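You operate a simulated robot arm through the tools that you are given. There is no shell and no other tool. Be economical: measure what you need, move in short steps, check, and stop when the job is done.

The job below is to be done with a simulated robot arm. You get a single attempt, and the scene is never put back.

TASK
Add one full scoop from the blue tin to the day run column.
Fine: spill nothing; scoop back beside the tin, lid on again.

Only the result counts: the job must be done as asked and must still hold three seconds after the hand-in. Knocking over, shifting, dropping, spilling or breaking anything else fails it. Lids that push on must go on centred and level and be pressed home; caps that screw on are set level and turned clockwise until they are tight.

THE ROBOT
A 6-joint arm with a two-finger parallel gripper, fixed in place. Base frame: the origin is at the foot of the arm, x ahead of it, y to its left, z up. Lengths are in cm, angles in rad, forces in N, time in s.
Its first joint turns from -1.152 to 1.152 rad. Payload 2.1 kg.
Tool frame: the origin (TCP) lies between the finger pads and is the grasp point; the fingertips stand 3 cm ahead of it; z points along the fingers, y is the line along which they close. The gripper opens to 9.4 cm. The fingers are 2.8 cm wide and 1 cm thick; the gripper's body (5 by 9.6 cm) begins 5.5 cm behind the TCP.
Orientation is that of the tool frame in the base frame, as a unit quaternion [x, y, z, w]. With the fingers straight down and closing along the base's y, the tool's x points along the base's -x, its y along +y and its z along -z.

THE INTERFACE
- The arm moves only by the tool drive_tool. Its argument "increments" is a list that holds one entry, the list of rows, each a list of 7 numbers: the shift along the base's x, y, z in cm, then the turn, a rotation vector about the base's x, y, z in rad, then the closure, from 0 (fully open) to 1 (shut). In form: [[[x, y, z, rx, ry, rz, grip], ...]]. A call has 1 to 12 rows; each row is the pose to reach, as a shift and turn from the pose commanded when the call began. A row lasts 0.2 s, in which the tool goes at most 5 cm and 0.15 rad; a call with a longer step from one row to the next is refused whole, and so is a gripper value outside its range. Where a pose cannot be reached the arm comes as near as it can. A force on the tool above 40 N (or 10 N above the force at the start of the call, whichever is more), or a blocked arm, ends the call early, and 0.2 s more pass. The fingers move at their own pace (about 7.2 cm/s each) and stop on an object; they squeeze with about 36 N. The grip force told is the motor's: it shows also when the fingers shut on nothing. Time passes only in rows, and 0.2 s behind the last, so rows that repeat a pose let the fingers close. It gives the time, the measured TCP pose, the force on the tool (base axes), the opening and the grip force at its end, in the units of the frame above (readings bear some noise), with the torque about the TCP (base axes, N m) and any sound that the robot's microphone picked up.
- Cameras (640 x 400 px; columns grow to the right, rows downward): "scene" is fixed at [6.53, -36.44, 48.41]; the picture's right is [0.84, -0.54, 0.00], its down [-0.29, -0.45, -0.85] and it looks along [0.45, 0.71, -0.53] (base axes); focal length 214 px, centre (320, 200). "wrist" rides on the gripper at [7.6, 1.4, -10.3] in the tool frame; the picture's right is [-0.18, 0.98, 0.00], its down [-0.75, -0.14, -0.64] and it looks along [-0.63, -0.12, 0.77] (tool axes); focal length 243 px, centre (320, 200). There is no depth. A picture from a camera that has moved, and an enlarged one, comes with that camera's place and axes in the base frame and with its lens. The place of the scene camera against the robot may be out by one fixed shift of up to 2.5 cm in any direction.
- camera(camera): a new picture of that camera. No time passes.
- enlarge(camera, box): a new picture of the part [left, top, right, bottom] of that camera's present view, enlarged. No time passes.
- close_job(): hands the job in; it is judged then, once.

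Go step by step. Nothing tells you positions but the pictures and the camera data: compare them with the known pose of the tool, close in by small moves and look again before you grip or let go. The budget is 120 turns and 84 pictures, counting those below and the enlarged ones. Unless the task says otherwise, let go and move clear before handing in, and close with one line.

The tools are called after "Emit:" as a command line: name --argument value ..., lists and objects as JSON in quotes. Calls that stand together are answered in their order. drive_tool: Moves the arm, as the interface text tells. Its arguments: {"type":"object","properties":{"increments":{"type":"array","items":{"type":"array","items":{"type":"array","items":{"type":"number"}}}}},"required":["increments"]} The other tools are called the same way: camera (camera) takes a picture; enlarge (camera, box) takes an enlarged picture of a part of a camera's view; close_job () hands the job in.

At the start:

```text
t: 0.0
ee_pos: [26.52, 6.02, 37.76]
tcp_rot: [-0.001, 1.0, 0.0, 0.002]
force: [-0.2, 0.0, -0.4]
torque: [0.0, -0.01, -0.05]
opening: 9.38
grasp_force: 0.1
```

scene: 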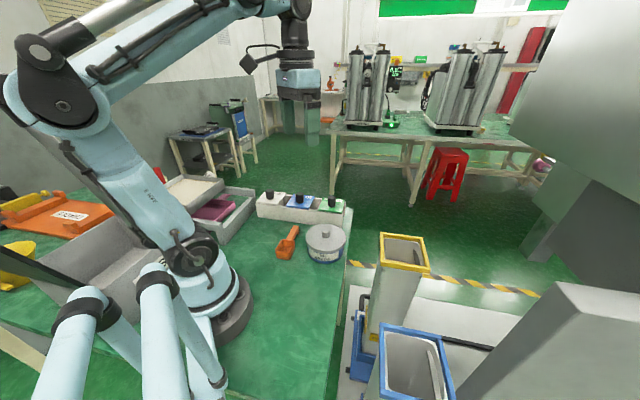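
wrist: 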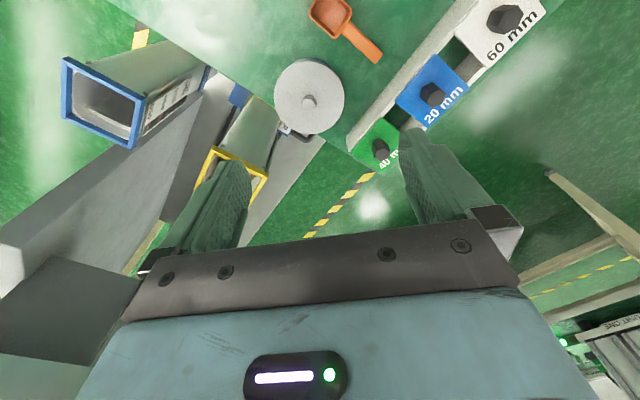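

I see a tin with a lid and knob, an orange scoop beside it, and two columns (yellow rim and blue rim). I need to read the labels to know which one is the day run column.

Emit:
enlarge --camera "scene" --box '[240, 180, 480, 330]'

Emit:
enlarge --camera "scene" --box '[320, 220, 560, 400]'

Emit:
enlarge --camera "wrist" --box '[50, 0, 370, 200]'

Emit:
enlarge --camera "scene" --box '[0, 160, 280, 335]'

Emit:
enlarge --camera "scene" --box '[320, 20, 520, 145]'

```text
2.67 times, centred on (360, 255) of scene
camera zoom: at [6.53, -36.44, 48.41], right [0.84, -0.54, 0.0], down [-0.29, -0.45, -0.85], along [0.45, 0.71, -0.53], focal length 572 px, centre (213, 53)
```

zoom: 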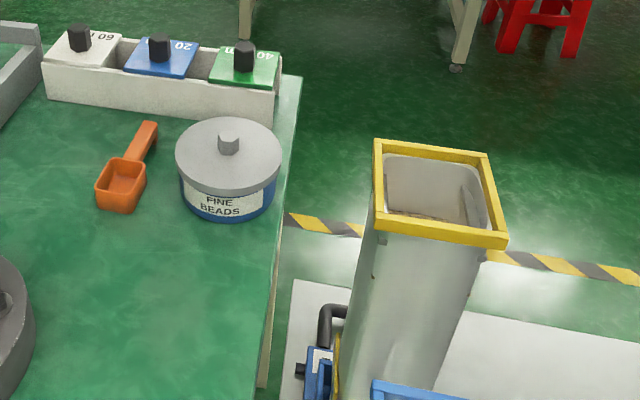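

```text
2.22 times, centred on (440, 310) of scene
camera zoom: at [6.53, -36.44, 48.41], right [0.84, -0.54, 0.0], down [-0.29, -0.45, -0.85], along [0.45, 0.71, -0.53], focal length 477 px, centre (53, -44)
```

zoom: 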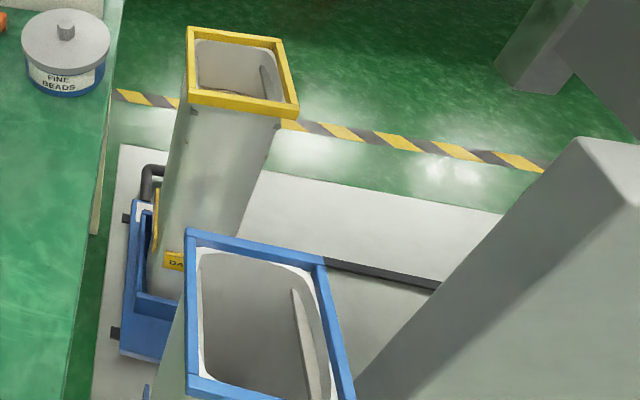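

```text
2.00 times, centred on (210, 100) of wrist
camera zoom: at [18.9, 7.43, 48.04], right [0.18, 0.98, 0.0], down [0.75, -0.14, 0.64], along [0.63, -0.12, -0.76], focal length 485 px, centre (540, 400)
```

zoom: 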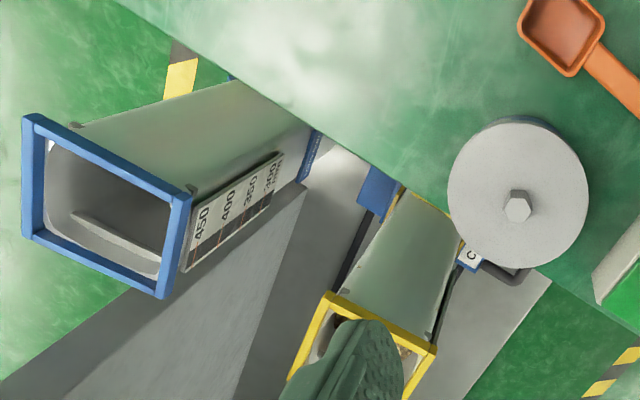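

```text
2.29 times, centred on (140, 248) of scene
camera zoom: at [6.53, -36.44, 48.41], right [0.84, -0.54, 0.0], down [-0.29, -0.45, -0.85], along [0.45, 0.71, -0.53], focal length 490 px, centre (731, 91)
```

zoom: 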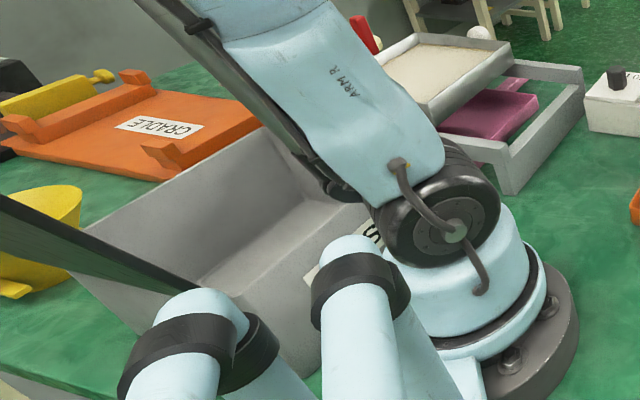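

```text
3.20 times, centred on (420, 82) of scene
camera zoom: at [6.53, -36.44, 48.41], right [0.84, -0.54, 0.0], down [-0.29, -0.45, -0.85], along [0.45, 0.71, -0.53], focal length 686 px, centre (0, 576)
```

zoom: 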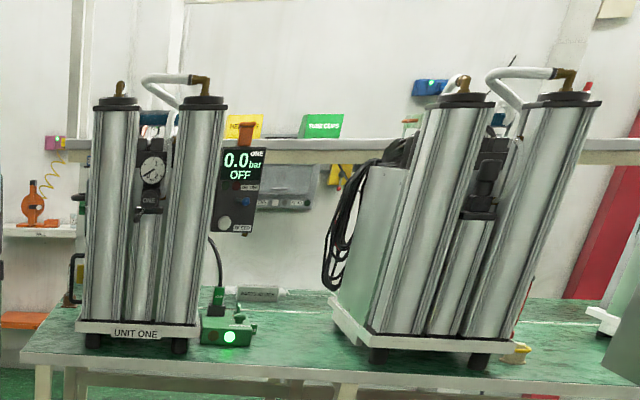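

Emit:
enlarge --camera "scene" --box '[240, 50, 368, 150]'

Emit:
enlarge --camera "scene" --box '[340, 290, 430, 350]'

```text
4.00 times, centred on (304, 100) of scene
camera zoom: at [6.53, -36.44, 48.41], right [0.84, -0.54, 0.0], down [-0.29, -0.45, -0.85], along [0.45, 0.71, -0.53], focal length 858 px, centre (384, 600)
```

zoom: 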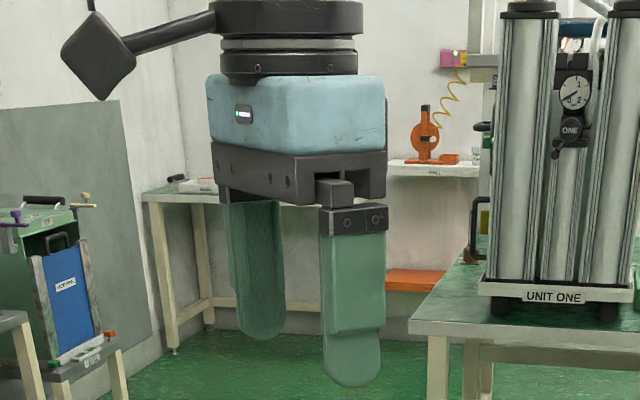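

```text
6.67 times, centred on (385, 320) of scene
camera zoom: at [6.53, -36.44, 48.41], right [0.84, -0.54, 0.0], down [-0.29, -0.45, -0.85], along [0.45, 0.71, -0.53], focal length 1430 px, centre (-113, -600)
```

zoom: 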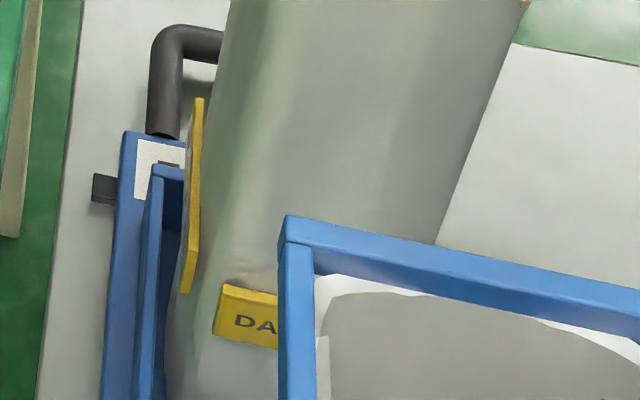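

The yellow-rimmed column carries the label "DA…", so that is the day run column, with its rim at about (43, -14, 10). The tin is near (31, 3) on the green table at about z 0, with the scoop near (21–28, 8–15). I'll move lower to look more closely.

Emit:
drive_tool --increments '[[[0, 0, -4, 0, 0, 0, 0], [0, 0, -8, 0, 0, 0, 0], [0, 0, -12, 0, 0, 0, 0], [0, 0, -15, 0, 0, 0, 0]]]'

Emit:
camera --camera "wrist"

Emit:
camera --camera "scene"

```text
t: 1.0
ee_pos: [26.5, 5.93, 22.78]
tcp_rot: [0.0, 1.0, 0.001, 0.002]
force: [-0.2, 0.6, 0.2]
torque: [-0.04, -0.02, 0.02]
opening: 9.39
grasp_force: 0.0
```

```text
74 pictures are left
camera wrist: at [18.81, 7.36, 33.17], right [0.18, 0.98, 0.0], down [0.75, -0.14, 0.64], along [0.63, -0.12, -0.76], focal length 243 px, centre (320, 200)
```

wrist: 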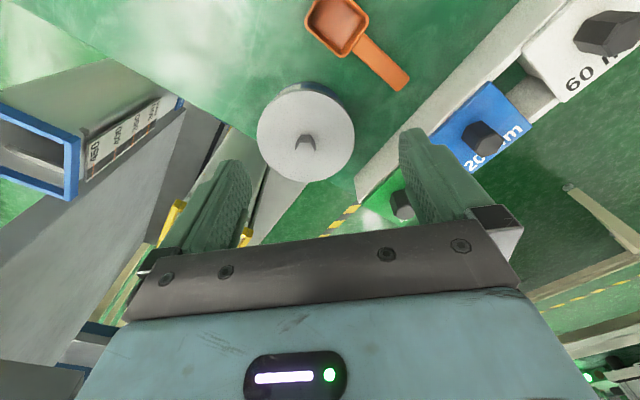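

```text
73 pictures are left
```

scene: 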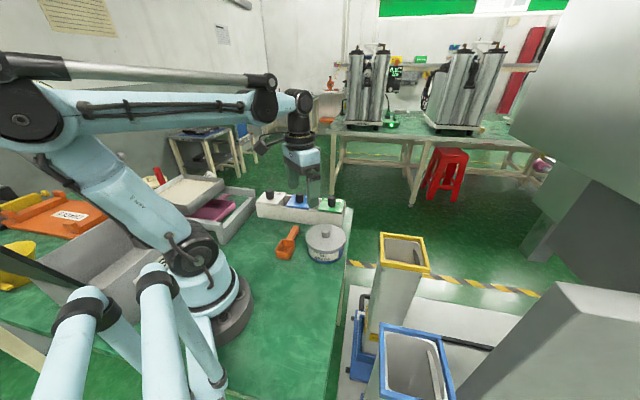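

The knob triangulates to about (31.9, 3.1, 6), and the table edge runs diagonally just behind the tin. I'll hover over the knob and look again.

Emit:
drive_tool --increments '[[[2.7, -1.4, -3, 0, 0, 0, 0], [5.4, -2.8, -7, 0, 0, 0, 0], [5.4, -2.8, -9, 0, 0, 0, 0]]]'

Emit:
camera --camera "wrist"

Emit:
enlarge --camera "scene" --box '[240, 160, 400, 280]'

```text
refused: row 2 steps farther than a row can; nothing moved
```

```text
72 pictures are left
camera wrist: at [18.81, 7.36, 33.17], right [0.18, 0.98, 0.0], down [0.75, -0.14, 0.64], along [0.63, -0.12, -0.76], focal length 243 px, centre (320, 200)
```

wrist: 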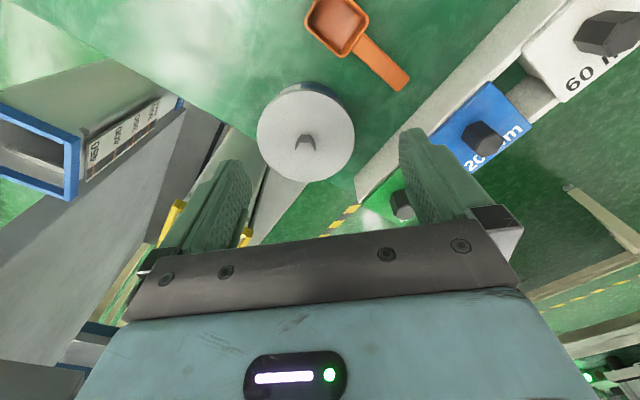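

```text
3.33 times, centred on (320, 220) of scene
camera zoom: at [6.53, -36.44, 48.41], right [0.84, -0.54, 0.0], down [-0.29, -0.45, -0.85], along [0.45, 0.71, -0.53], focal length 715 px, centre (320, 133)
```

zoom: 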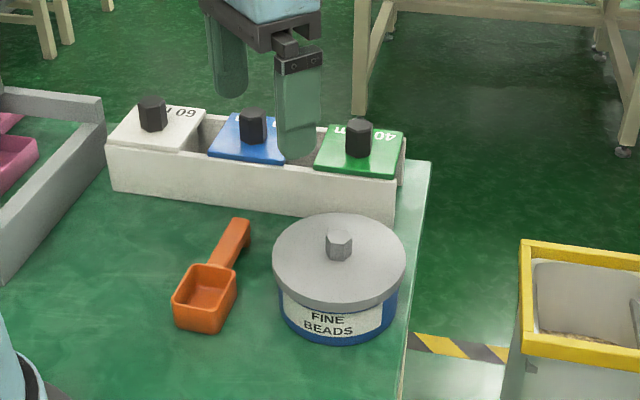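

The last step was 0.02 too long and was refused. The scoop is a square box with a straight handle lying level with its rim. I'll repeat the approach in shorter steps.

Emit:
drive_tool --increments '[[[2, -1, -3, 0, 0, 0, 0], [4, -2, -6, 0, 0, 0, 0], [5.4, -2.8, -9, 0, 0, 0, 0]]]'

Emit:
camera --camera "wrist"

Emit:
enlarge --camera "scene" --box '[240, 160, 400, 280]'

```text
t: 1.8
ee_pos: [31.69, 2.95, 13.98]
tcp_rot: [-0.001, 1.0, 0.001, 0.002]
force: [0.0, -0.4, 0.5]
torque: [-0.01, 0.02, 0.07]
opening: 9.4
grasp_force: 0.1
```

```text
70 pictures are left
camera wrist: at [24.06, 4.47, 24.26], right [0.18, 0.98, 0.0], down [0.75, -0.14, 0.64], along [0.63, -0.12, -0.76], focal length 243 px, centre (320, 200)
```

wrist: 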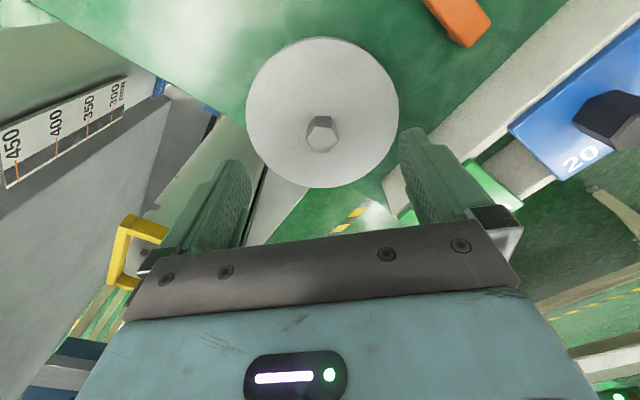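

```text
3.33 times, centred on (320, 220) of scene
camera zoom: at [6.53, -36.44, 48.41], right [0.84, -0.54, 0.0], down [-0.29, -0.45, -0.85], along [0.45, 0.71, -0.53], focal length 715 px, centre (320, 133)
```

zoom: 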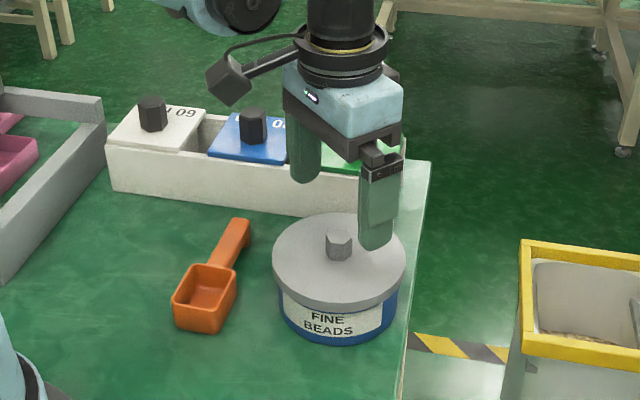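

The knob looks to be at about (30.9, 3.3), with its top near z 8. I'll correct the position, go down a little and check.

Emit:
drive_tool --increments '[[[-0.8, 0.3, -1.5, 0, 0, 0, 0], [-0.8, 0.3, -3.0, 0, 0, 0, 0]]]'

Emit:
camera --camera "wrist"

Emit:
enlarge --camera "scene" --box '[270, 180, 370, 270]'

```text
t: 2.4
ee_pos: [31.09, 3.41, 10.74]
tcp_rot: [0.0, 1.0, 0.001, 0.002]
force: [-1.0, 0.9, -0.2]
torque: [0.02, 0.01, 0.0]
opening: 9.41
grasp_force: 0.1
```

```text
68 pictures are left
camera wrist: at [23.42, 4.81, 21.06], right [0.18, 0.98, 0.0], down [0.75, -0.14, 0.64], along [0.63, -0.12, -0.76], focal length 243 px, centre (320, 200)
```

wrist: 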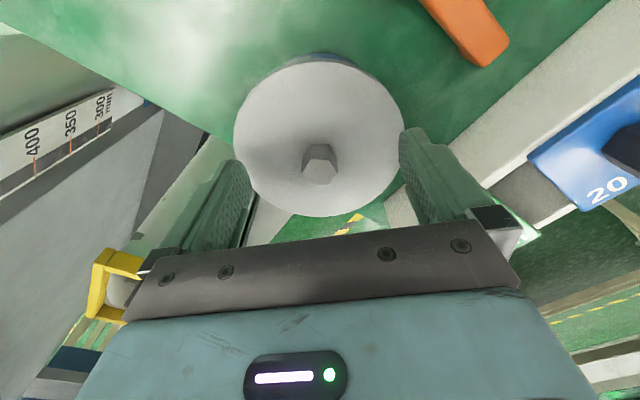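

```text
4.44 times, centred on (320, 225) of scene
camera zoom: at [6.53, -36.44, 48.41], right [0.84, -0.54, 0.0], down [-0.29, -0.45, -0.85], along [0.45, 0.71, -0.53], focal length 953 px, centre (320, 89)
```

zoom: 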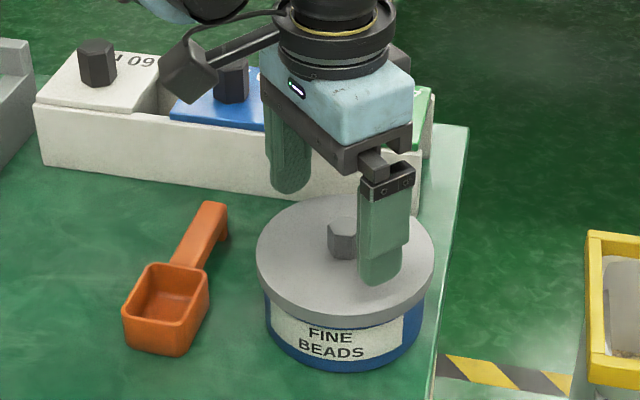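

The knob's top is at about (31.3, 3.1, 8.3) and the lid surface at about 6.6. I'll lower in small steps until the fingertips are just above the lid.

Emit:
drive_tool --increments '[[[0.2, -0.25, -0.3, 0, 0, 0, 0], [0.2, -0.25, -0.6, 0, 0, 0, 0], [0.2, -0.25, -0.8, 0, 0, 0, 0]]]'

Emit:
enlarge --camera "scene" --box '[290, 200, 360, 260]'

Emit:
enlarge --camera "wrist" --box '[200, 60, 440, 230]'

```text
t: 3.2
ee_pos: [31.22, 3.28, 9.75]
tcp_rot: [0.0, 1.0, 0.001, 0.001]
force: [0.2, -0.6, 0.4]
torque: [-0.01, 0.01, -0.02]
opening: 9.41
grasp_force: 0.1
```

```text
6.67 times, centred on (325, 230) of scene
camera zoom: at [6.53, -36.44, 48.41], right [0.84, -0.54, 0.0], down [-0.29, -0.45, -0.85], along [0.45, 0.71, -0.53], focal length 1430 px, centre (287, 0)
```

zoom: 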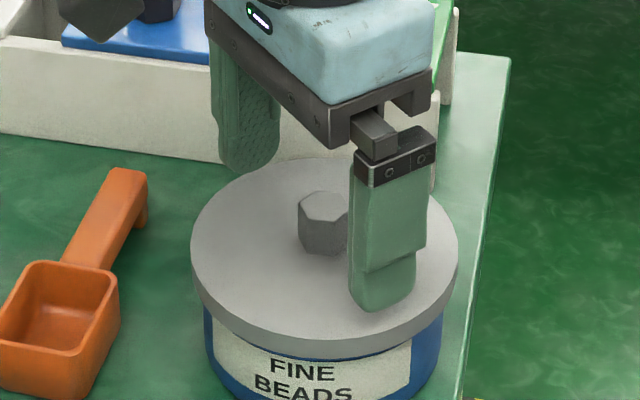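

```text
2.35 times, centred on (320, 145) of wrist
camera zoom: at [23.68, 4.69, 20.16], right [0.18, 0.98, 0.0], down [0.75, -0.14, 0.64], along [0.63, -0.12, -0.76], focal length 571 px, centre (320, 329)
```

zoom: 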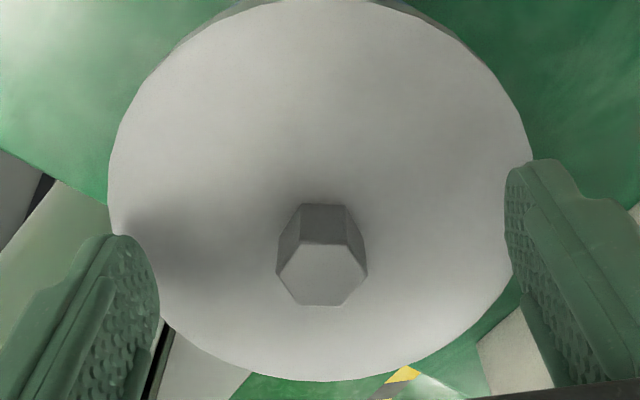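

The knob is hexagonal, so I'll yaw by about 20° to close on its flats. I'll lower a touch too, watching the force.

Emit:
drive_tool --increments '[[[0.05, -0.1, 0, 0, 0, 0.12, 0], [0.05, -0.1, 0, 0, 0, 0.24, 0], [0.05, -0.1, 0, 0, 0, 0.35, 0], [0.05, -0.1, -0.2, 0, 0, 0.35, 0], [0.05, -0.1, -0.3, 0, 0, 0.35, 0]]]'

Emit:
enlarge --camera "wrist" --box '[200, 60, 440, 230]'

```text
t: 4.4
ee_pos: [31.38, 3.08, 9.56]
tcp_rot: [-0.175, 0.985, 0.001, 0.001]
force: [1.1, -0.5, -0.4]
torque: [-0.01, 0.01, 0.0]
opening: 9.4
grasp_force: 0.1
```

```text
2.35 times, centred on (320, 145) of wrist
camera zoom: at [23.74, 1.89, 19.87], right [-0.17, 0.99, 0.0], down [0.75, 0.13, 0.64], along [0.64, 0.11, -0.76], focal length 571 px, centre (320, 329)
```

zoom: 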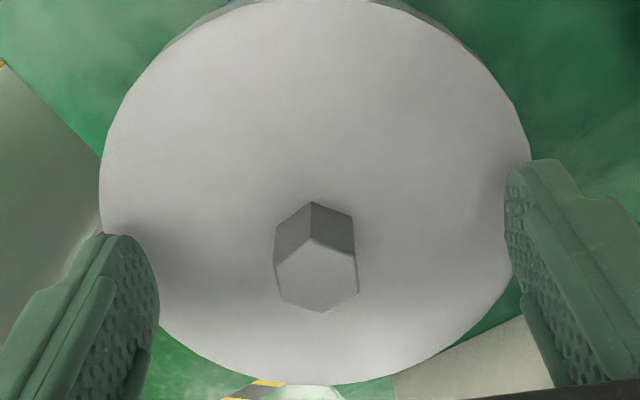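

The flats now face the fingers. I'll close on the knob.

Emit:
drive_tool --increments '[[[0, 0, 0, 0, 0, 0, 0.3], [0, 0, 0, 0, 0, 0, 0.6], [0, 0, 0, 0, 0, 0, 1], [0, 0, 0, 0, 0, 0, 1], [0, 0, 0, 0, 0, 0, 1]]]'

Emit:
enlarge --camera "wrist" --box '[200, 60, 440, 230]'

Emit:
enlarge --camera "scene" --box '[290, 200, 360, 260]'

```text
t: 5.6
ee_pos: [31.35, 3.16, 9.48]
tcp_rot: [-0.175, 0.985, 0.001, 0.001]
force: [-0.3, 0.7, 0.4]
torque: [0.0, -0.02, 0.0]
opening: 1.94
grasp_force: 36.0
heard: snap
```

```text
2.35 times, centred on (320, 145) of wrist
camera zoom: at [23.74, 1.9, 19.88], right [-0.17, 0.99, 0.0], down [0.75, 0.13, 0.64], along [0.64, 0.11, -0.76], focal length 571 px, centre (320, 329)
```

zoom: 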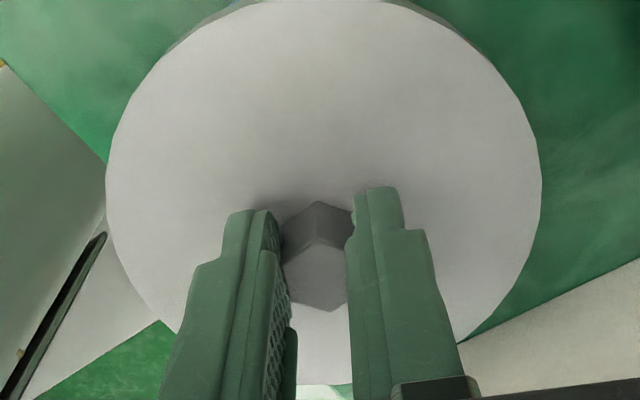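

```text
6.67 times, centred on (325, 230) of scene
camera zoom: at [6.53, -36.44, 48.41], right [0.84, -0.54, 0.0], down [-0.29, -0.45, -0.85], along [0.45, 0.71, -0.53], focal length 1430 px, centre (287, 0)
```

zoom: 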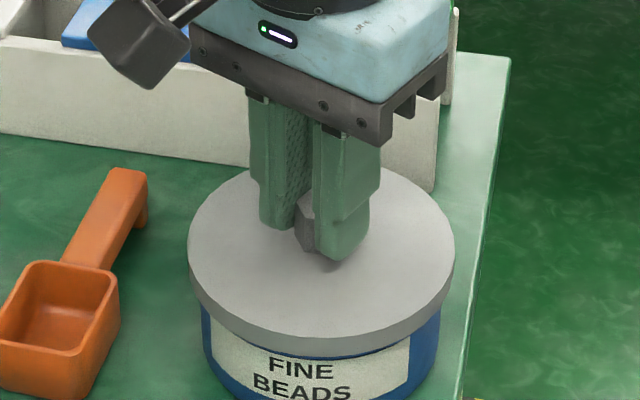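

The knob is held, with a 1.94 opening. I'll lift straight up slowly.

Emit:
drive_tool --increments '[[[0, 0, 0.3, 0, 0, 0, 1], [0, 0, 0.7, 0, 0, 0, 1], [0, 0, 1.2, 0, 0, 0, 1], [0, 0, 2.2, 0, 0, 0, 1], [0, 0, 4, 0, 0, 0, 1], [0, 0, 6, 0, 0, 0, 1]]]'

Emit:
camera --camera "scene"

Emit:
camera --camera "wrist"

```text
t: 7.0
ee_pos: [31.29, 3.19, 15.43]
tcp_rot: [-0.174, 0.985, 0.002, 0.002]
force: [-0.1, 0.9, -1.2]
torque: [-0.02, 0.0, 0.0]
opening: 1.94
grasp_force: 36.1
```

```text
61 pictures are left
```

scene: 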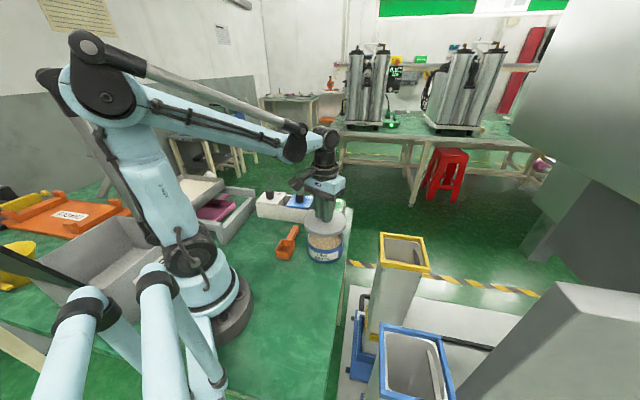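

```text
60 pictures are left
camera wrist: at [23.62, 1.92, 25.83], right [-0.17, 0.99, 0.0], down [0.75, 0.13, 0.64], along [0.64, 0.11, -0.76], focal length 243 px, centre (320, 200)
```

wrist: 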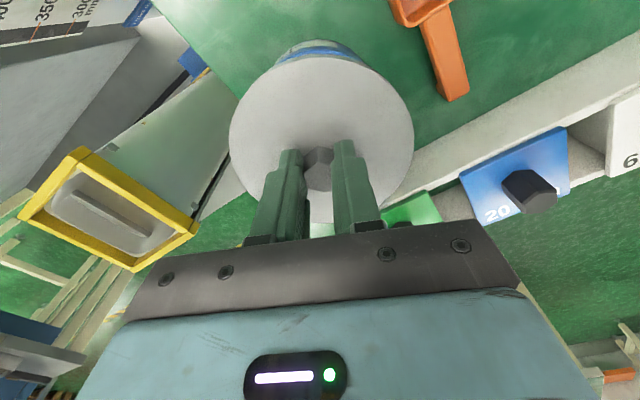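

The lid came off cleanly, and beads are visible in the tin. I'll carry the lid to the clear table area near (20, -5) and check the reach.

Emit:
drive_tool --increments '[[[-3, -2.2, 0, 0, 0, 0, 1], [-6, -4.4, 0, 0, 0, 0, 1], [-9, -6.6, 0, 0, 0, 0, 1], [-11, -8, 0, 0, 0, 0, 1], [-11, -8, 0, 0, 0, 0, 1]]]'

Emit:
camera --camera "scene"

Emit:
camera --camera "wrist"

```text
t: 8.2
ee_pos: [20.02, -4.8, 15.63]
tcp_rot: [-0.174, 0.985, 0.002, 0.001]
force: [-0.2, 1.5, -0.5]
torque: [0.0, -0.02, 0.0]
opening: 1.91
grasp_force: 35.7
```

```text
59 pictures are left
```

scene: 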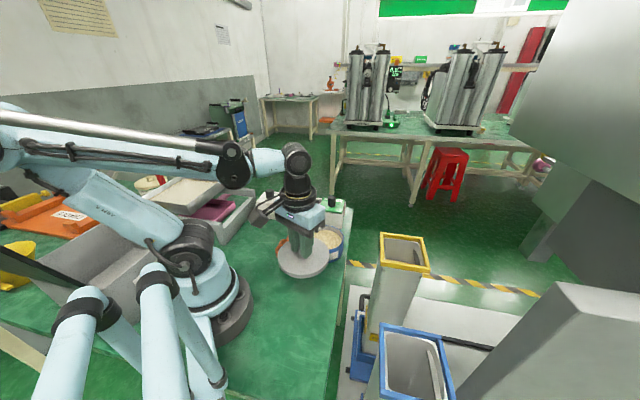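

```text
58 pictures are left
camera wrist: at [12.36, -6.11, 25.96], right [-0.17, 0.99, 0.0], down [0.75, 0.13, 0.64], along [0.64, 0.11, -0.76], focal length 243 px, centre (320, 200)
```

wrist: 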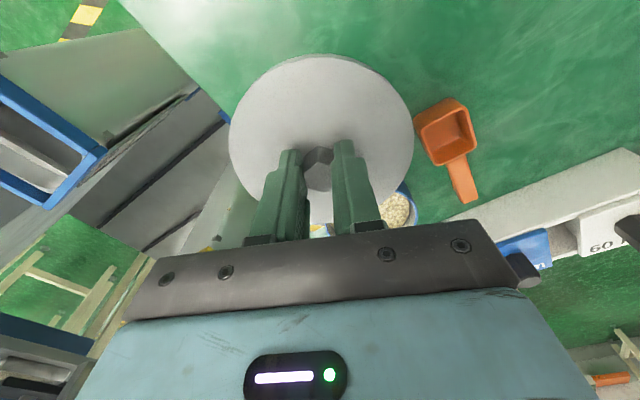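

Reachable. I'll nudge 1 cm inward from the table edge and go down most of the way.

Emit:
drive_tool --increments '[[[-0.8, 0.3, -3, 0, 0, 0, 1], [-0.8, 0.3, -6, 0, 0, 0, 1], [-0.8, 0.3, -8, 0, 0, 0, 1], [-0.8, 0.3, -9, 0, 0, 0, 1]]]'

Emit:
enlarge --camera "scene" --box '[220, 190, 380, 310]'

```text
t: 9.2
ee_pos: [19.56, -4.49, 6.64]
tcp_rot: [-0.175, 0.985, 0.0, 0.001]
force: [-0.6, 0.5, 0.6]
torque: [0.0, -0.02, 0.0]
opening: 1.92
grasp_force: 36.2
```

```text
3.33 times, centred on (300, 250) of scene
camera zoom: at [6.53, -36.44, 48.41], right [0.84, -0.54, 0.0], down [-0.29, -0.45, -0.85], along [0.45, 0.71, -0.53], focal length 715 px, centre (387, 33)
```

zoom: 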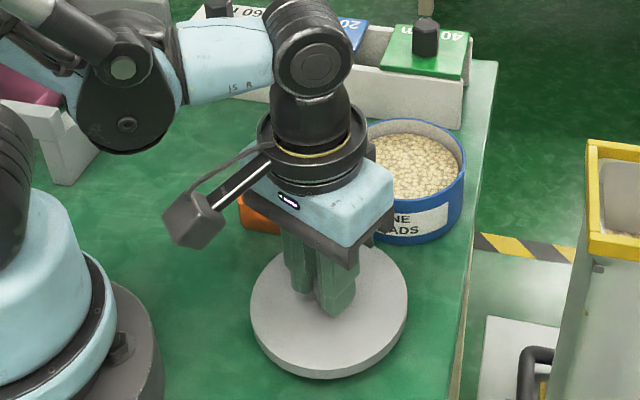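

Clear. I'll lower in small steps until there is contact.

Emit:
drive_tool --increments '[[[0, 0, -0.4, 0, 0, 0, 1], [0, 0, -0.8, 0, 0, 0, 1], [0, 0, -1.2, 0, 0, 0, 1], [0, 0, -1.6, 0, 0, 0, 1], [0, 0, -1.9, 0, 0, 0, 1]]]'

```text
t: 10.4
ee_pos: [19.54, -4.49, 4.81]
tcp_rot: [-0.175, 0.985, 0.002, 0.0]
force: [-1.2, -0.1, 11.5]
torque: [0.04, -0.14, 0.01]
opening: 1.92
grasp_force: 36.0
stopped in row 5: the force on the tool passed its limit (the readings are from after the stop); the commanded pose is now the measured one
```

The lid rests on the table at TCP z 4.8. I'll release it and rise.

Emit:
drive_tool --increments '[[[0, 0, 0.02, 0, 0, 0, 0.6], [0, 0, 0.02, 0, 0, 0, 0.5], [0, 0, 0.02, 0, 0, 0, 0.4], [0, 0, 3, 0, 0, 0, 0.4], [0, 0, 6, 0, 0, 0, 0.4], [0, 0, 10, 0, 0, 0, 0.3]]]'

Emit:
camera --camera "wrist"

Emit:
enlarge --camera "scene" --box '[220, 190, 380, 310]'

```text
t: 11.8
ee_pos: [19.38, -4.41, 14.78]
tcp_rot: [-0.174, 0.985, 0.002, 0.0]
force: [-0.1, 0.0, 0.3]
torque: [0.01, -0.02, -0.02]
opening: 6.57
grasp_force: 0.0
```

```text
56 pictures are left
camera wrist: at [11.9, -5.63, 25.19], right [-0.17, 0.99, 0.0], down [0.76, 0.12, 0.64], along [0.63, 0.11, -0.77], focal length 243 px, centre (320, 200)
```

wrist: 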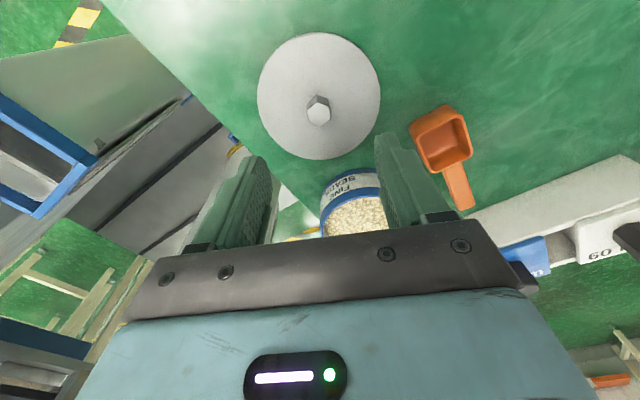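

```text
3.33 times, centred on (300, 250) of scene
camera zoom: at [6.53, -36.44, 48.41], right [0.84, -0.54, 0.0], down [-0.29, -0.45, -0.85], along [0.45, 0.71, -0.53], focal length 715 px, centre (387, 33)
```

zoom: 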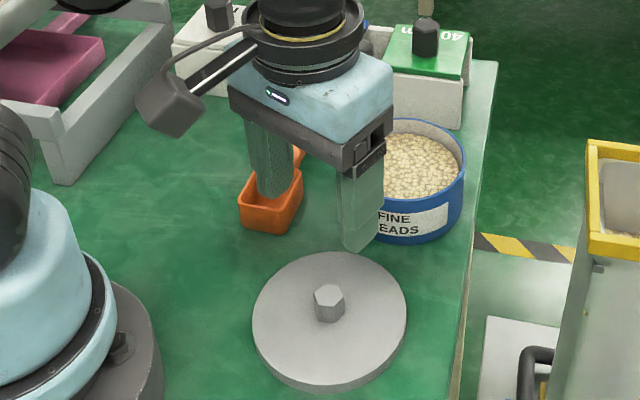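

The lid is safely down. Now I'll go over the scoop handle with the gripper yawed to about 45° for a closer look.

Emit:
drive_tool --increments '[[[1, 4, 1, 0, 0, 0.13, 0.3], [2, 8, 1, 0, 0, 0.26, 0.3], [3, 12, 1, 0, 0, 0.39, 0.3], [4, 15.5, 0, 0, 0, 0.44, 0.3], [4, 15.5, 0, 0, 0, 0.44, 0.3]]]'

Emit:
camera --camera "wrist"

Emit:
enlarge --camera "scene" --box '[220, 180, 360, 285]'

```text
t: 13.1
ee_pos: [23.41, 11.14, 14.91]
tcp_rot: [-0.386, 0.923, 0.001, -0.001]
force: [0.4, -0.7, -0.9]
torque: [0.02, -0.03, -0.02]
opening: 6.6
grasp_force: 0.1
```

```text
54 pictures are left
camera wrist: at [17.09, 6.73, 25.31], right [-0.57, 0.82, 0.0], down [0.63, 0.44, 0.64], along [0.53, 0.37, -0.77], focal length 243 px, centre (320, 200)
```

wrist: 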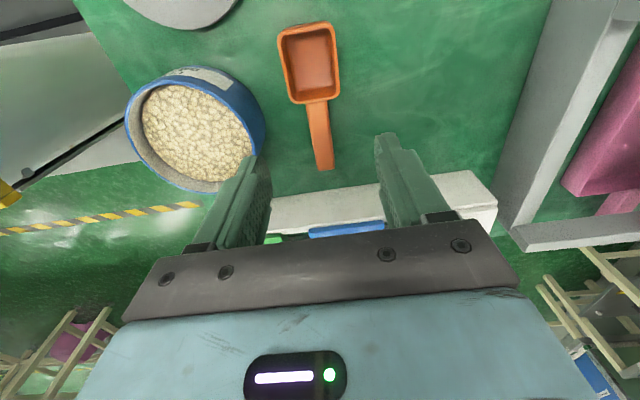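

```text
3.81 times, centred on (290, 232) of scene
camera zoom: at [6.53, -36.44, 48.41], right [0.84, -0.54, 0.0], down [-0.29, -0.45, -0.85], along [0.45, 0.71, -0.53], focal length 817 px, centre (434, 76)
```

zoom: 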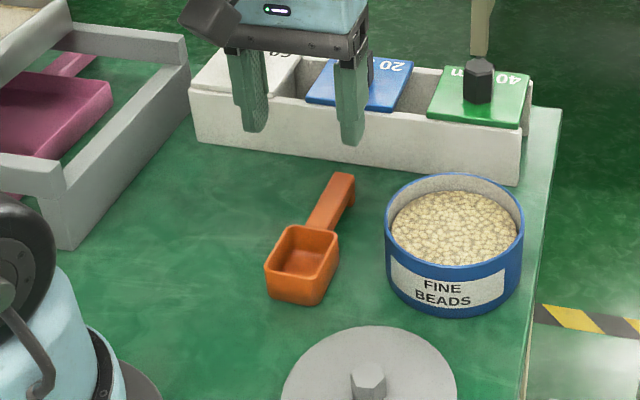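

The scoop handle runs from about (23.1, 10.5) to (28.4, 15.3), at 42°. I'll move above its middle and descend partway.

Emit:
drive_tool --increments '[[[1.3, 1, -3, 0, 0, -0.05, 0.3], [2.6, 2.1, -5, 0, 0, -0.05, 0.3], [2.6, 2.1, -7, 0, 0, -0.05, 0.3], [2.6, 2.1, -7, 0, 0, -0.05, 0.3]]]'

Emit:
enlarge --camera "wrist" --box '[200, 0, 460, 230]'

Emit:
enlarge --camera "scene" --box '[260, 200, 350, 265]'

```text
t: 14.1
ee_pos: [25.82, 13.27, 7.87]
tcp_rot: [-0.363, 0.932, 0.001, -0.001]
force: [0.7, -0.7, 0.8]
torque: [0.02, -0.01, 0.0]
opening: 6.57
grasp_force: 0.1
```

```text
1.74 times, centred on (330, 115) of wrist
camera zoom: at [19.29, 9.17, 18.21], right [-0.53, 0.85, 0.0], down [0.65, 0.4, 0.64], along [0.54, 0.34, -0.77], focal length 422 px, centre (303, 348)
```

zoom: 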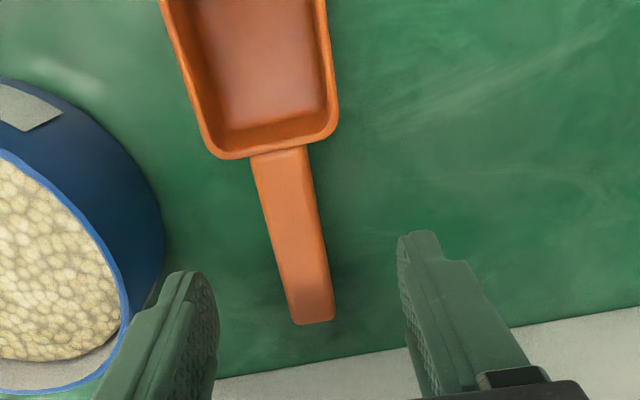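

```text
6.15 times, centred on (305, 232) of scene
camera zoom: at [6.53, -36.44, 48.41], right [0.84, -0.54, 0.0], down [-0.29, -0.45, -0.85], along [0.45, 0.71, -0.53], focal length 1320 px, centre (412, 0)
```

zoom: 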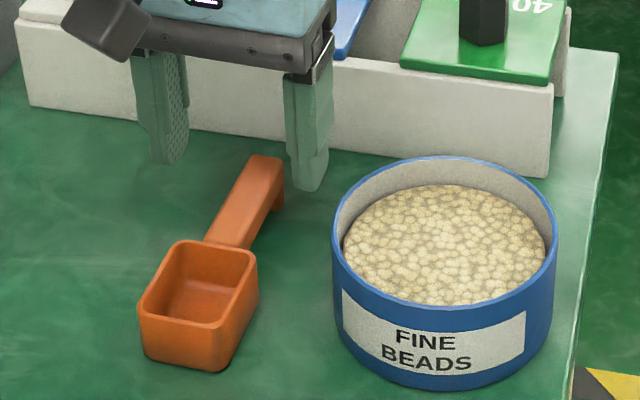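

The handle lines up with the gripper. I'll descend to just above the table around it, watching the force.

Emit:
drive_tool --increments '[[[0, -0.1, -1.5, 0, 0, 0, 0.3], [0, -0.1, -3, 0, 0, 0, 0.3], [0, -0.1, -3.6, 0, 0, 0, 0.3], [0, -0.1, -4.1, 0, 0, 0, 0.3]]]'

Emit:
enlarge --camera "scene" --box '[260, 200, 350, 265]'

Emit:
camera --camera "wrist"

```text
t: 15.1
ee_pos: [26.02, 13.04, 3.6]
tcp_rot: [-0.362, 0.932, 0.002, -0.001]
force: [0.4, 0.1, -0.7]
torque: [-0.01, 0.0, 0.0]
opening: 6.6
grasp_force: 0.1
```

```text
6.15 times, centred on (305, 232) of scene
camera zoom: at [6.53, -36.44, 48.41], right [0.84, -0.54, 0.0], down [-0.29, -0.45, -0.85], along [0.45, 0.71, -0.53], focal length 1320 px, centre (412, 0)
```

zoom: 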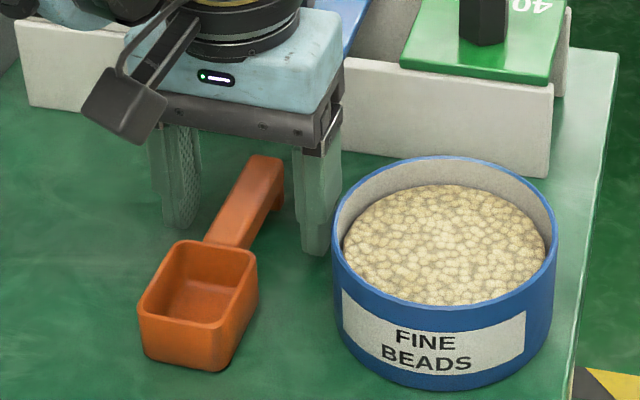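

```text
49 pictures are left
camera wrist: at [19.46, 8.92, 13.94], right [-0.53, 0.85, 0.0], down [0.65, 0.4, 0.64], along [0.54, 0.34, -0.77], focal length 243 px, centre (320, 200)
```

wrist: 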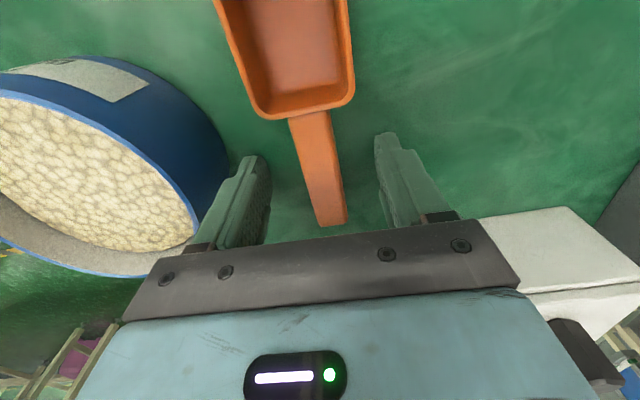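

The fingers straddle the handle and the grip depth looks right. I'll close.

Emit:
drive_tool --increments '[[[0, 0, 0, 0, 0, 0, 0.5], [0, 0, 0, 0, 0, 0, 0.7], [0, 0, 0, 0, 0, 0, 0.9], [0, 0, 0, 0, 0, 0, 1], [0, 0, 0, 0, 0, 0, 1], [0, 0, 0, 0, 0, 0, 1]]]'

Emit:
enlarge --camera "scene" --box '[260, 200, 350, 265]'

```text
t: 16.5
ee_pos: [26.01, 13.1, 3.65]
tcp_rot: [-0.363, 0.932, 0.002, -0.001]
force: [-2.9, 0.0, 17.0]
torque: [0.1, -0.18, 0.07]
opening: 1.91
grasp_force: 35.4
stopped in row 6: the force on the tool passed its limit (the readings are from after the stop); the commanded pose is now the measured one
```

```text
6.15 times, centred on (305, 232) of scene
camera zoom: at [6.53, -36.44, 48.41], right [0.84, -0.54, 0.0], down [-0.29, -0.45, -0.85], along [0.45, 0.71, -0.53], focal length 1320 px, centre (412, 0)
```

zoom: 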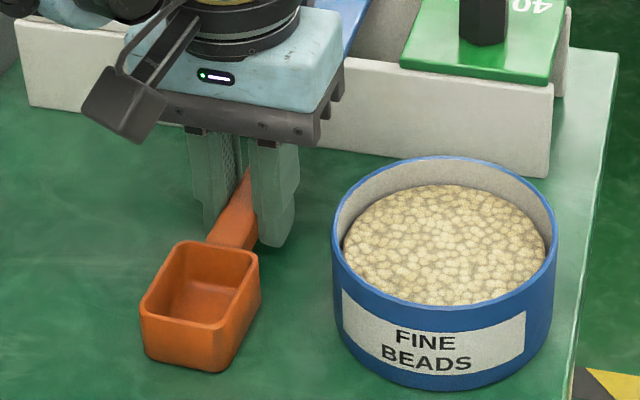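

The handle is gripped, with a 1.91 opening. I'll lift straight up and check how the scoop sits.

Emit:
drive_tool --increments '[[[0, 0, 0.5, 0, 0, 0, 1], [0, 0, 1.5, 0, 0, 0, 1], [0, 0, 4, 0, 0, 0, 1], [0, 0, 8, 0, 0, 0, 1], [0, 0, 10, 0, 0, 0, 1]]]'

Emit:
enlarge --camera "scene" --box '[240, 170, 360, 260]'

Emit:
camera --camera "wrist"

```text
t: 17.7
ee_pos: [25.85, 12.87, 13.67]
tcp_rot: [-0.362, 0.932, 0.001, -0.001]
force: [-1.0, 0.0, -0.1]
torque: [0.02, -0.04, -0.02]
opening: 1.9
grasp_force: 36.2
```

```text
4.44 times, centred on (300, 215) of scene
camera zoom: at [6.53, -36.44, 48.41], right [0.84, -0.54, 0.0], down [-0.29, -0.45, -0.85], along [0.45, 0.71, -0.53], focal length 953 px, centre (409, 133)
```

zoom: 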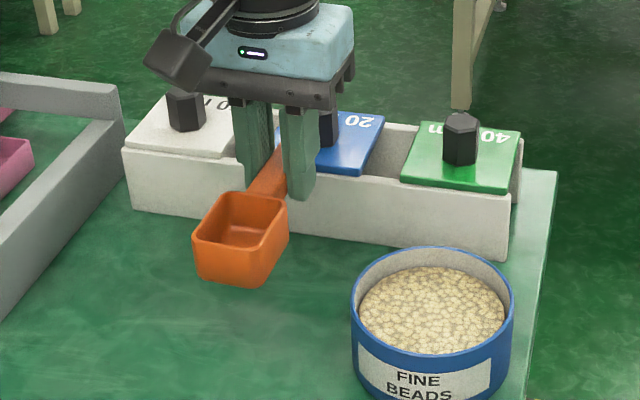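

```text
46 pictures are left
camera wrist: at [19.35, 8.82, 24.03], right [-0.53, 0.85, 0.0], down [0.65, 0.4, 0.64], along [0.54, 0.34, -0.77], focal length 243 px, centre (320, 200)
```

wrist: 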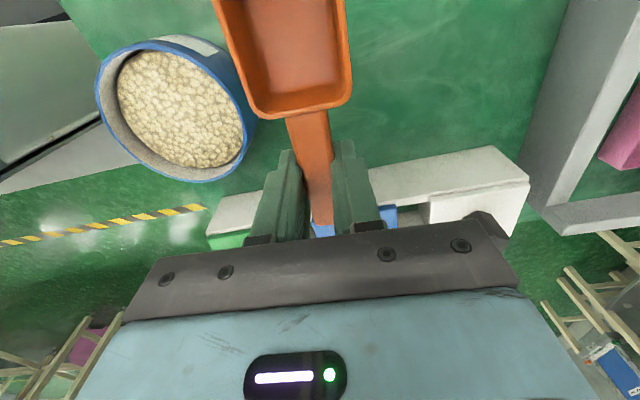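

The scoop is held firmly, with the bowl about 6.8 cm ahead of the TCP along tool +x. Before loading it, I'll rehearse the pour empty over the yellow column, centred at about (43, -14.4) with its rim at z 10, to check reach.

Emit:
drive_tool --increments '[[[2.37, -2.93, 3, 0, 0, -0.1065, 1], [4.73, -5.85, 6, 0, 0, -0.213, 1], [7.1, -8.78, 6, 0, 0, -0.32, 1], [9.46, -11.7, 6, 0, 0, -0.426, 1], [11.83, -14.6, 6, 0, 0, -0.5325, 1], [14.2, -17.56, 6, 0, 0, -0.639, 1], [16.56, -20.5, 6, 0, 0, -0.7455, 1], [18.92, -23.4, 6, 0, 0, -0.852, 1], [21.3, -26.3, 6, 0, 0, -0.9585, 1], [23.65, -29.27, 6, 0, 0, -1.065, 1], [23.65, -29.27, 6, 0, 0, -1.065, 1]]]'

Emit:
camera --camera "scene"

Emit:
camera --camera "wrist"

```text
t: 20.1
ee_pos: [49.83, -16.18, 19.68]
tcp_rot: [0.161, 0.987, 0.002, 0.0]
force: [-0.2, -0.6, -0.8]
torque: [-0.02, -0.04, -0.01]
opening: 1.93
grasp_force: 36.8
```

```text
45 pictures are left
```

scene: 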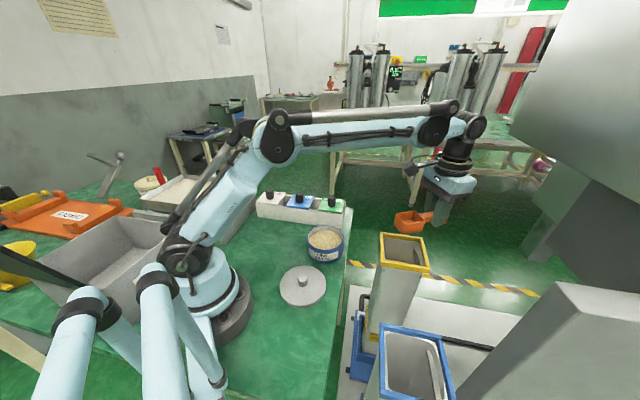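

```text
44 pictures are left
camera wrist: at [43.05, -12.42, 29.96], right [0.49, 0.87, 0.0], down [0.67, -0.38, 0.64], along [0.56, -0.31, -0.77], focal length 243 px, centre (320, 200)
```

wrist: 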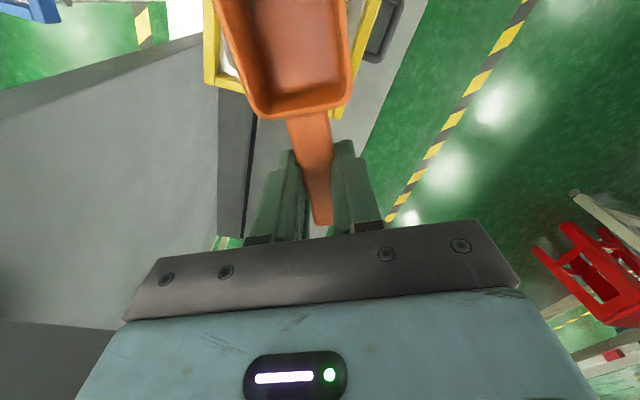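

The level pose over the column is reachable. I'll rehearse the first half of the pitch-forward pour, empty, with the bowl lip kept over the column's centre.

Emit:
drive_tool --increments '[[[0.09, -0.03, 0.8, -0.0447, -0.1327, 0, 1], [0, 0, 1.57, -0.0893, -0.2654, 0, 1], [-0.25, 0.08, 2.28, -0.134, -0.398, 0, 1], [-0.64, 0.22, 2.89, -0.1786, -0.531, 0, 1], [-1.18, 0.4, 3.4, -0.2233, -0.6636, 0, 1], [-1.86, 0.63, 3.78, -0.268, -0.796, 0, 1], [-2.64, 0.89, 4.02, -0.3126, -0.929, 0, 1], [-3.5, 1.18, 4.09, -0.3573, -1.062, 0, 1], [-3.5, 1.18, 4.09, -0.3573, -1.062, 0, 1]]]'

Emit:
camera --camera "scene"

```text
t: 22.1
ee_pos: [46.19, -15.0, 23.66]
tcp_rot: [0.135, 0.836, -0.085, 0.526]
force: [-0.5, 0.2, -0.1]
torque: [-0.01, 0.02, 0.01]
opening: 1.86
grasp_force: 35.9
```

```text
43 pictures are left
```

scene: 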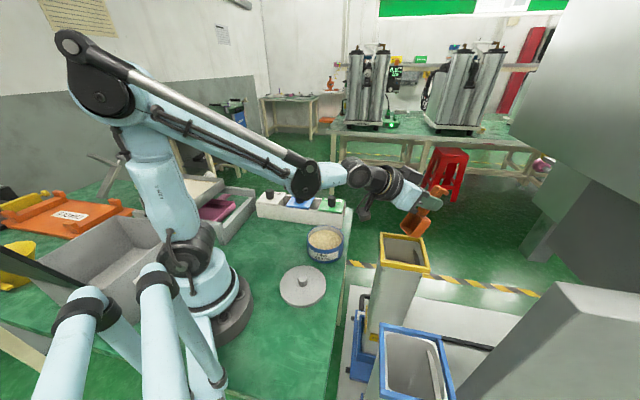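

That works. I'll continue the empty rehearsal to about 2.1 rad.

Emit:
drive_tool --increments '[[[-1.19, 0.4, 0.4, -0.0447, -0.1327, 0, 1], [-2.42, 0.81, 0.63, -0.0893, -0.2654, 0, 1], [-3.67, 1.23, 0.67, -0.134, -0.398, 0, 1], [-4.91, 1.65, 0.53, -0.1786, -0.531, 0, 1], [-6.12, 2.06, 0.21, -0.2233, -0.6636, 0, 1], [-7.28, 2.45, -0.3, -0.268, -0.796, 0, 1], [-8.36, 2.81, -0.96, -0.3126, -0.929, 0, 1], [-8.36, 2.81, -0.96, -0.3126, -0.929, 0, 1]]]'

Emit:
enlarge --camera "scene" --box '[300, 150, 500, 300]'

```text
t: 23.9
ee_pos: [40.31, -13.35, 29.58]
tcp_rot: [0.078, 0.49, -0.14, 0.857]
force: [0.4, 0.4, -0.1]
torque: [0.02, 0.03, 0.0]
opening: 1.85
grasp_force: 36.1
out of reach, approached as far as the arm can: row 5, 6, 7, 8
```

```text
2.67 times, centred on (400, 225) of scene
camera zoom: at [6.53, -36.44, 48.41], right [0.84, -0.54, 0.0], down [-0.29, -0.45, -0.85], along [0.45, 0.71, -0.53], focal length 572 px, centre (107, 133)
```

zoom: 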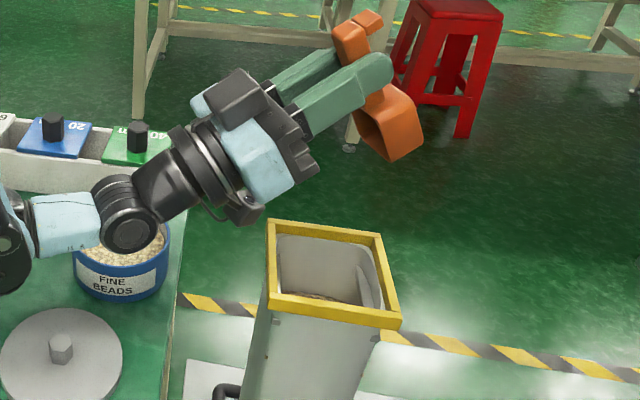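

The wrist limit shows past about 1.7 rad at this height: orientation holds but the position rises. So the real pour will go to about 1.65 rad here, and further only higher up. I'll reverse back to 1.12 rad.

Emit:
drive_tool --increments '[[[1.08, -0.36, 0.66, 0.0447, 0.1327, 0, 1], [2.24, -0.75, 1.17, 0.0893, 0.2654, 0, 1], [3.45, -1.16, 1.49, 0.134, 0.398, 0, 1], [4.69, -1.58, 1.63, 0.1786, 0.531, 0, 1], [5.94, -2.0, 1.59, 0.2233, 0.6636, 0, 1], [7.17, -2.41, 1.36, 0.268, 0.796, 0, 1], [8.36, -2.81, 0.96, 0.3126, 0.929, 0, 1], [8.36, -2.81, 0.96, 0.3126, 0.929, 0, 1]]]'

Emit:
enlarge --camera "scene" --box '[300, 150, 500, 300]'

```text
t: 25.7
ee_pos: [48.5, -15.83, 30.76]
tcp_rot: [0.136, 0.836, -0.085, 0.525]
force: [0.1, -0.4, -0.6]
torque: [-0.03, 0.03, 0.01]
opening: 1.88
grasp_force: 35.9
```

```text
2.67 times, centred on (400, 225) of scene
camera zoom: at [6.53, -36.44, 48.41], right [0.84, -0.54, 0.0], down [-0.29, -0.45, -0.85], along [0.45, 0.71, -0.53], focal length 572 px, centre (107, 133)
```

zoom: 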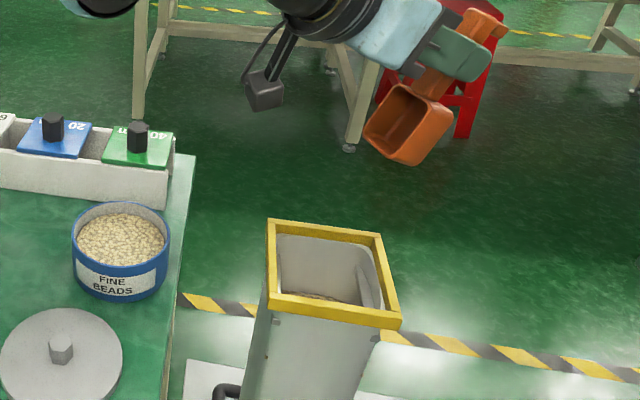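

Now I'll swing back over the tin with the scoop pitched nose-down at 1.12 rad and yaw 0, hovering above the rim.

Emit:
drive_tool --increments '[[[-2, 2.7, -0.5, 0, 0, 0.05, 1], [-4, 5.4, -1, 0, 0, 0.1, 1], [-6, 8.1, -2, 0, 0, 0.15, 1], [-8, 10.8, -4, 0, 0, 0.2, 1], [-10, 13.5, -6, 0, 0, 0.25, 1], [-12, 16.2, -8, 0, 0, 0.3, 1], [-14.3, 18.95, -10.5, 0, 0, 0.325, 1], [-14.6, 18.95, -12.5, 0, 0, 0.325, 1], [-14.6, 18.95, -12.5, 0, 0, 0.325, 1]]]'

Emit:
enlarge --camera "scene" --box '[270, 160, 410, 265]'

Emit:
camera --camera "wrist"

```text
t: 27.7
ee_pos: [33.99, 3.24, 18.27]
tcp_rot: [-0.002, 0.847, 0.002, 0.532]
force: [-1.0, -0.3, -0.1]
torque: [-0.05, -0.02, 0.01]
opening: 1.86
grasp_force: 36.0
```

```text
3.81 times, centred on (340, 212) of scene
camera zoom: at [6.53, -36.44, 48.41], right [0.84, -0.54, 0.0], down [-0.29, -0.45, -0.85], along [0.45, 0.71, -0.53], focal length 817 px, centre (244, 152)
```

zoom: 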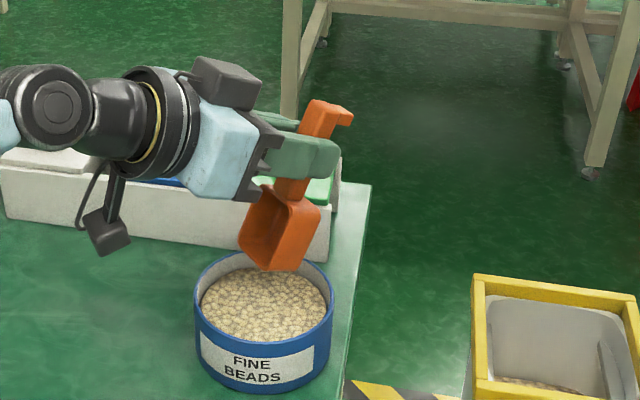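

```text
39 pictures are left
camera wrist: at [21.51, 4.68, 15.98], right [0.08, 0.98, 0.17], down [-0.25, -0.14, 0.96], along [0.97, -0.11, 0.23], focal length 243 px, centre (320, 200)
```

wrist: 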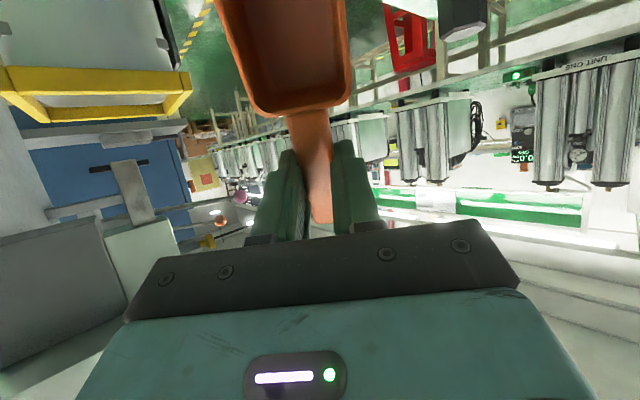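

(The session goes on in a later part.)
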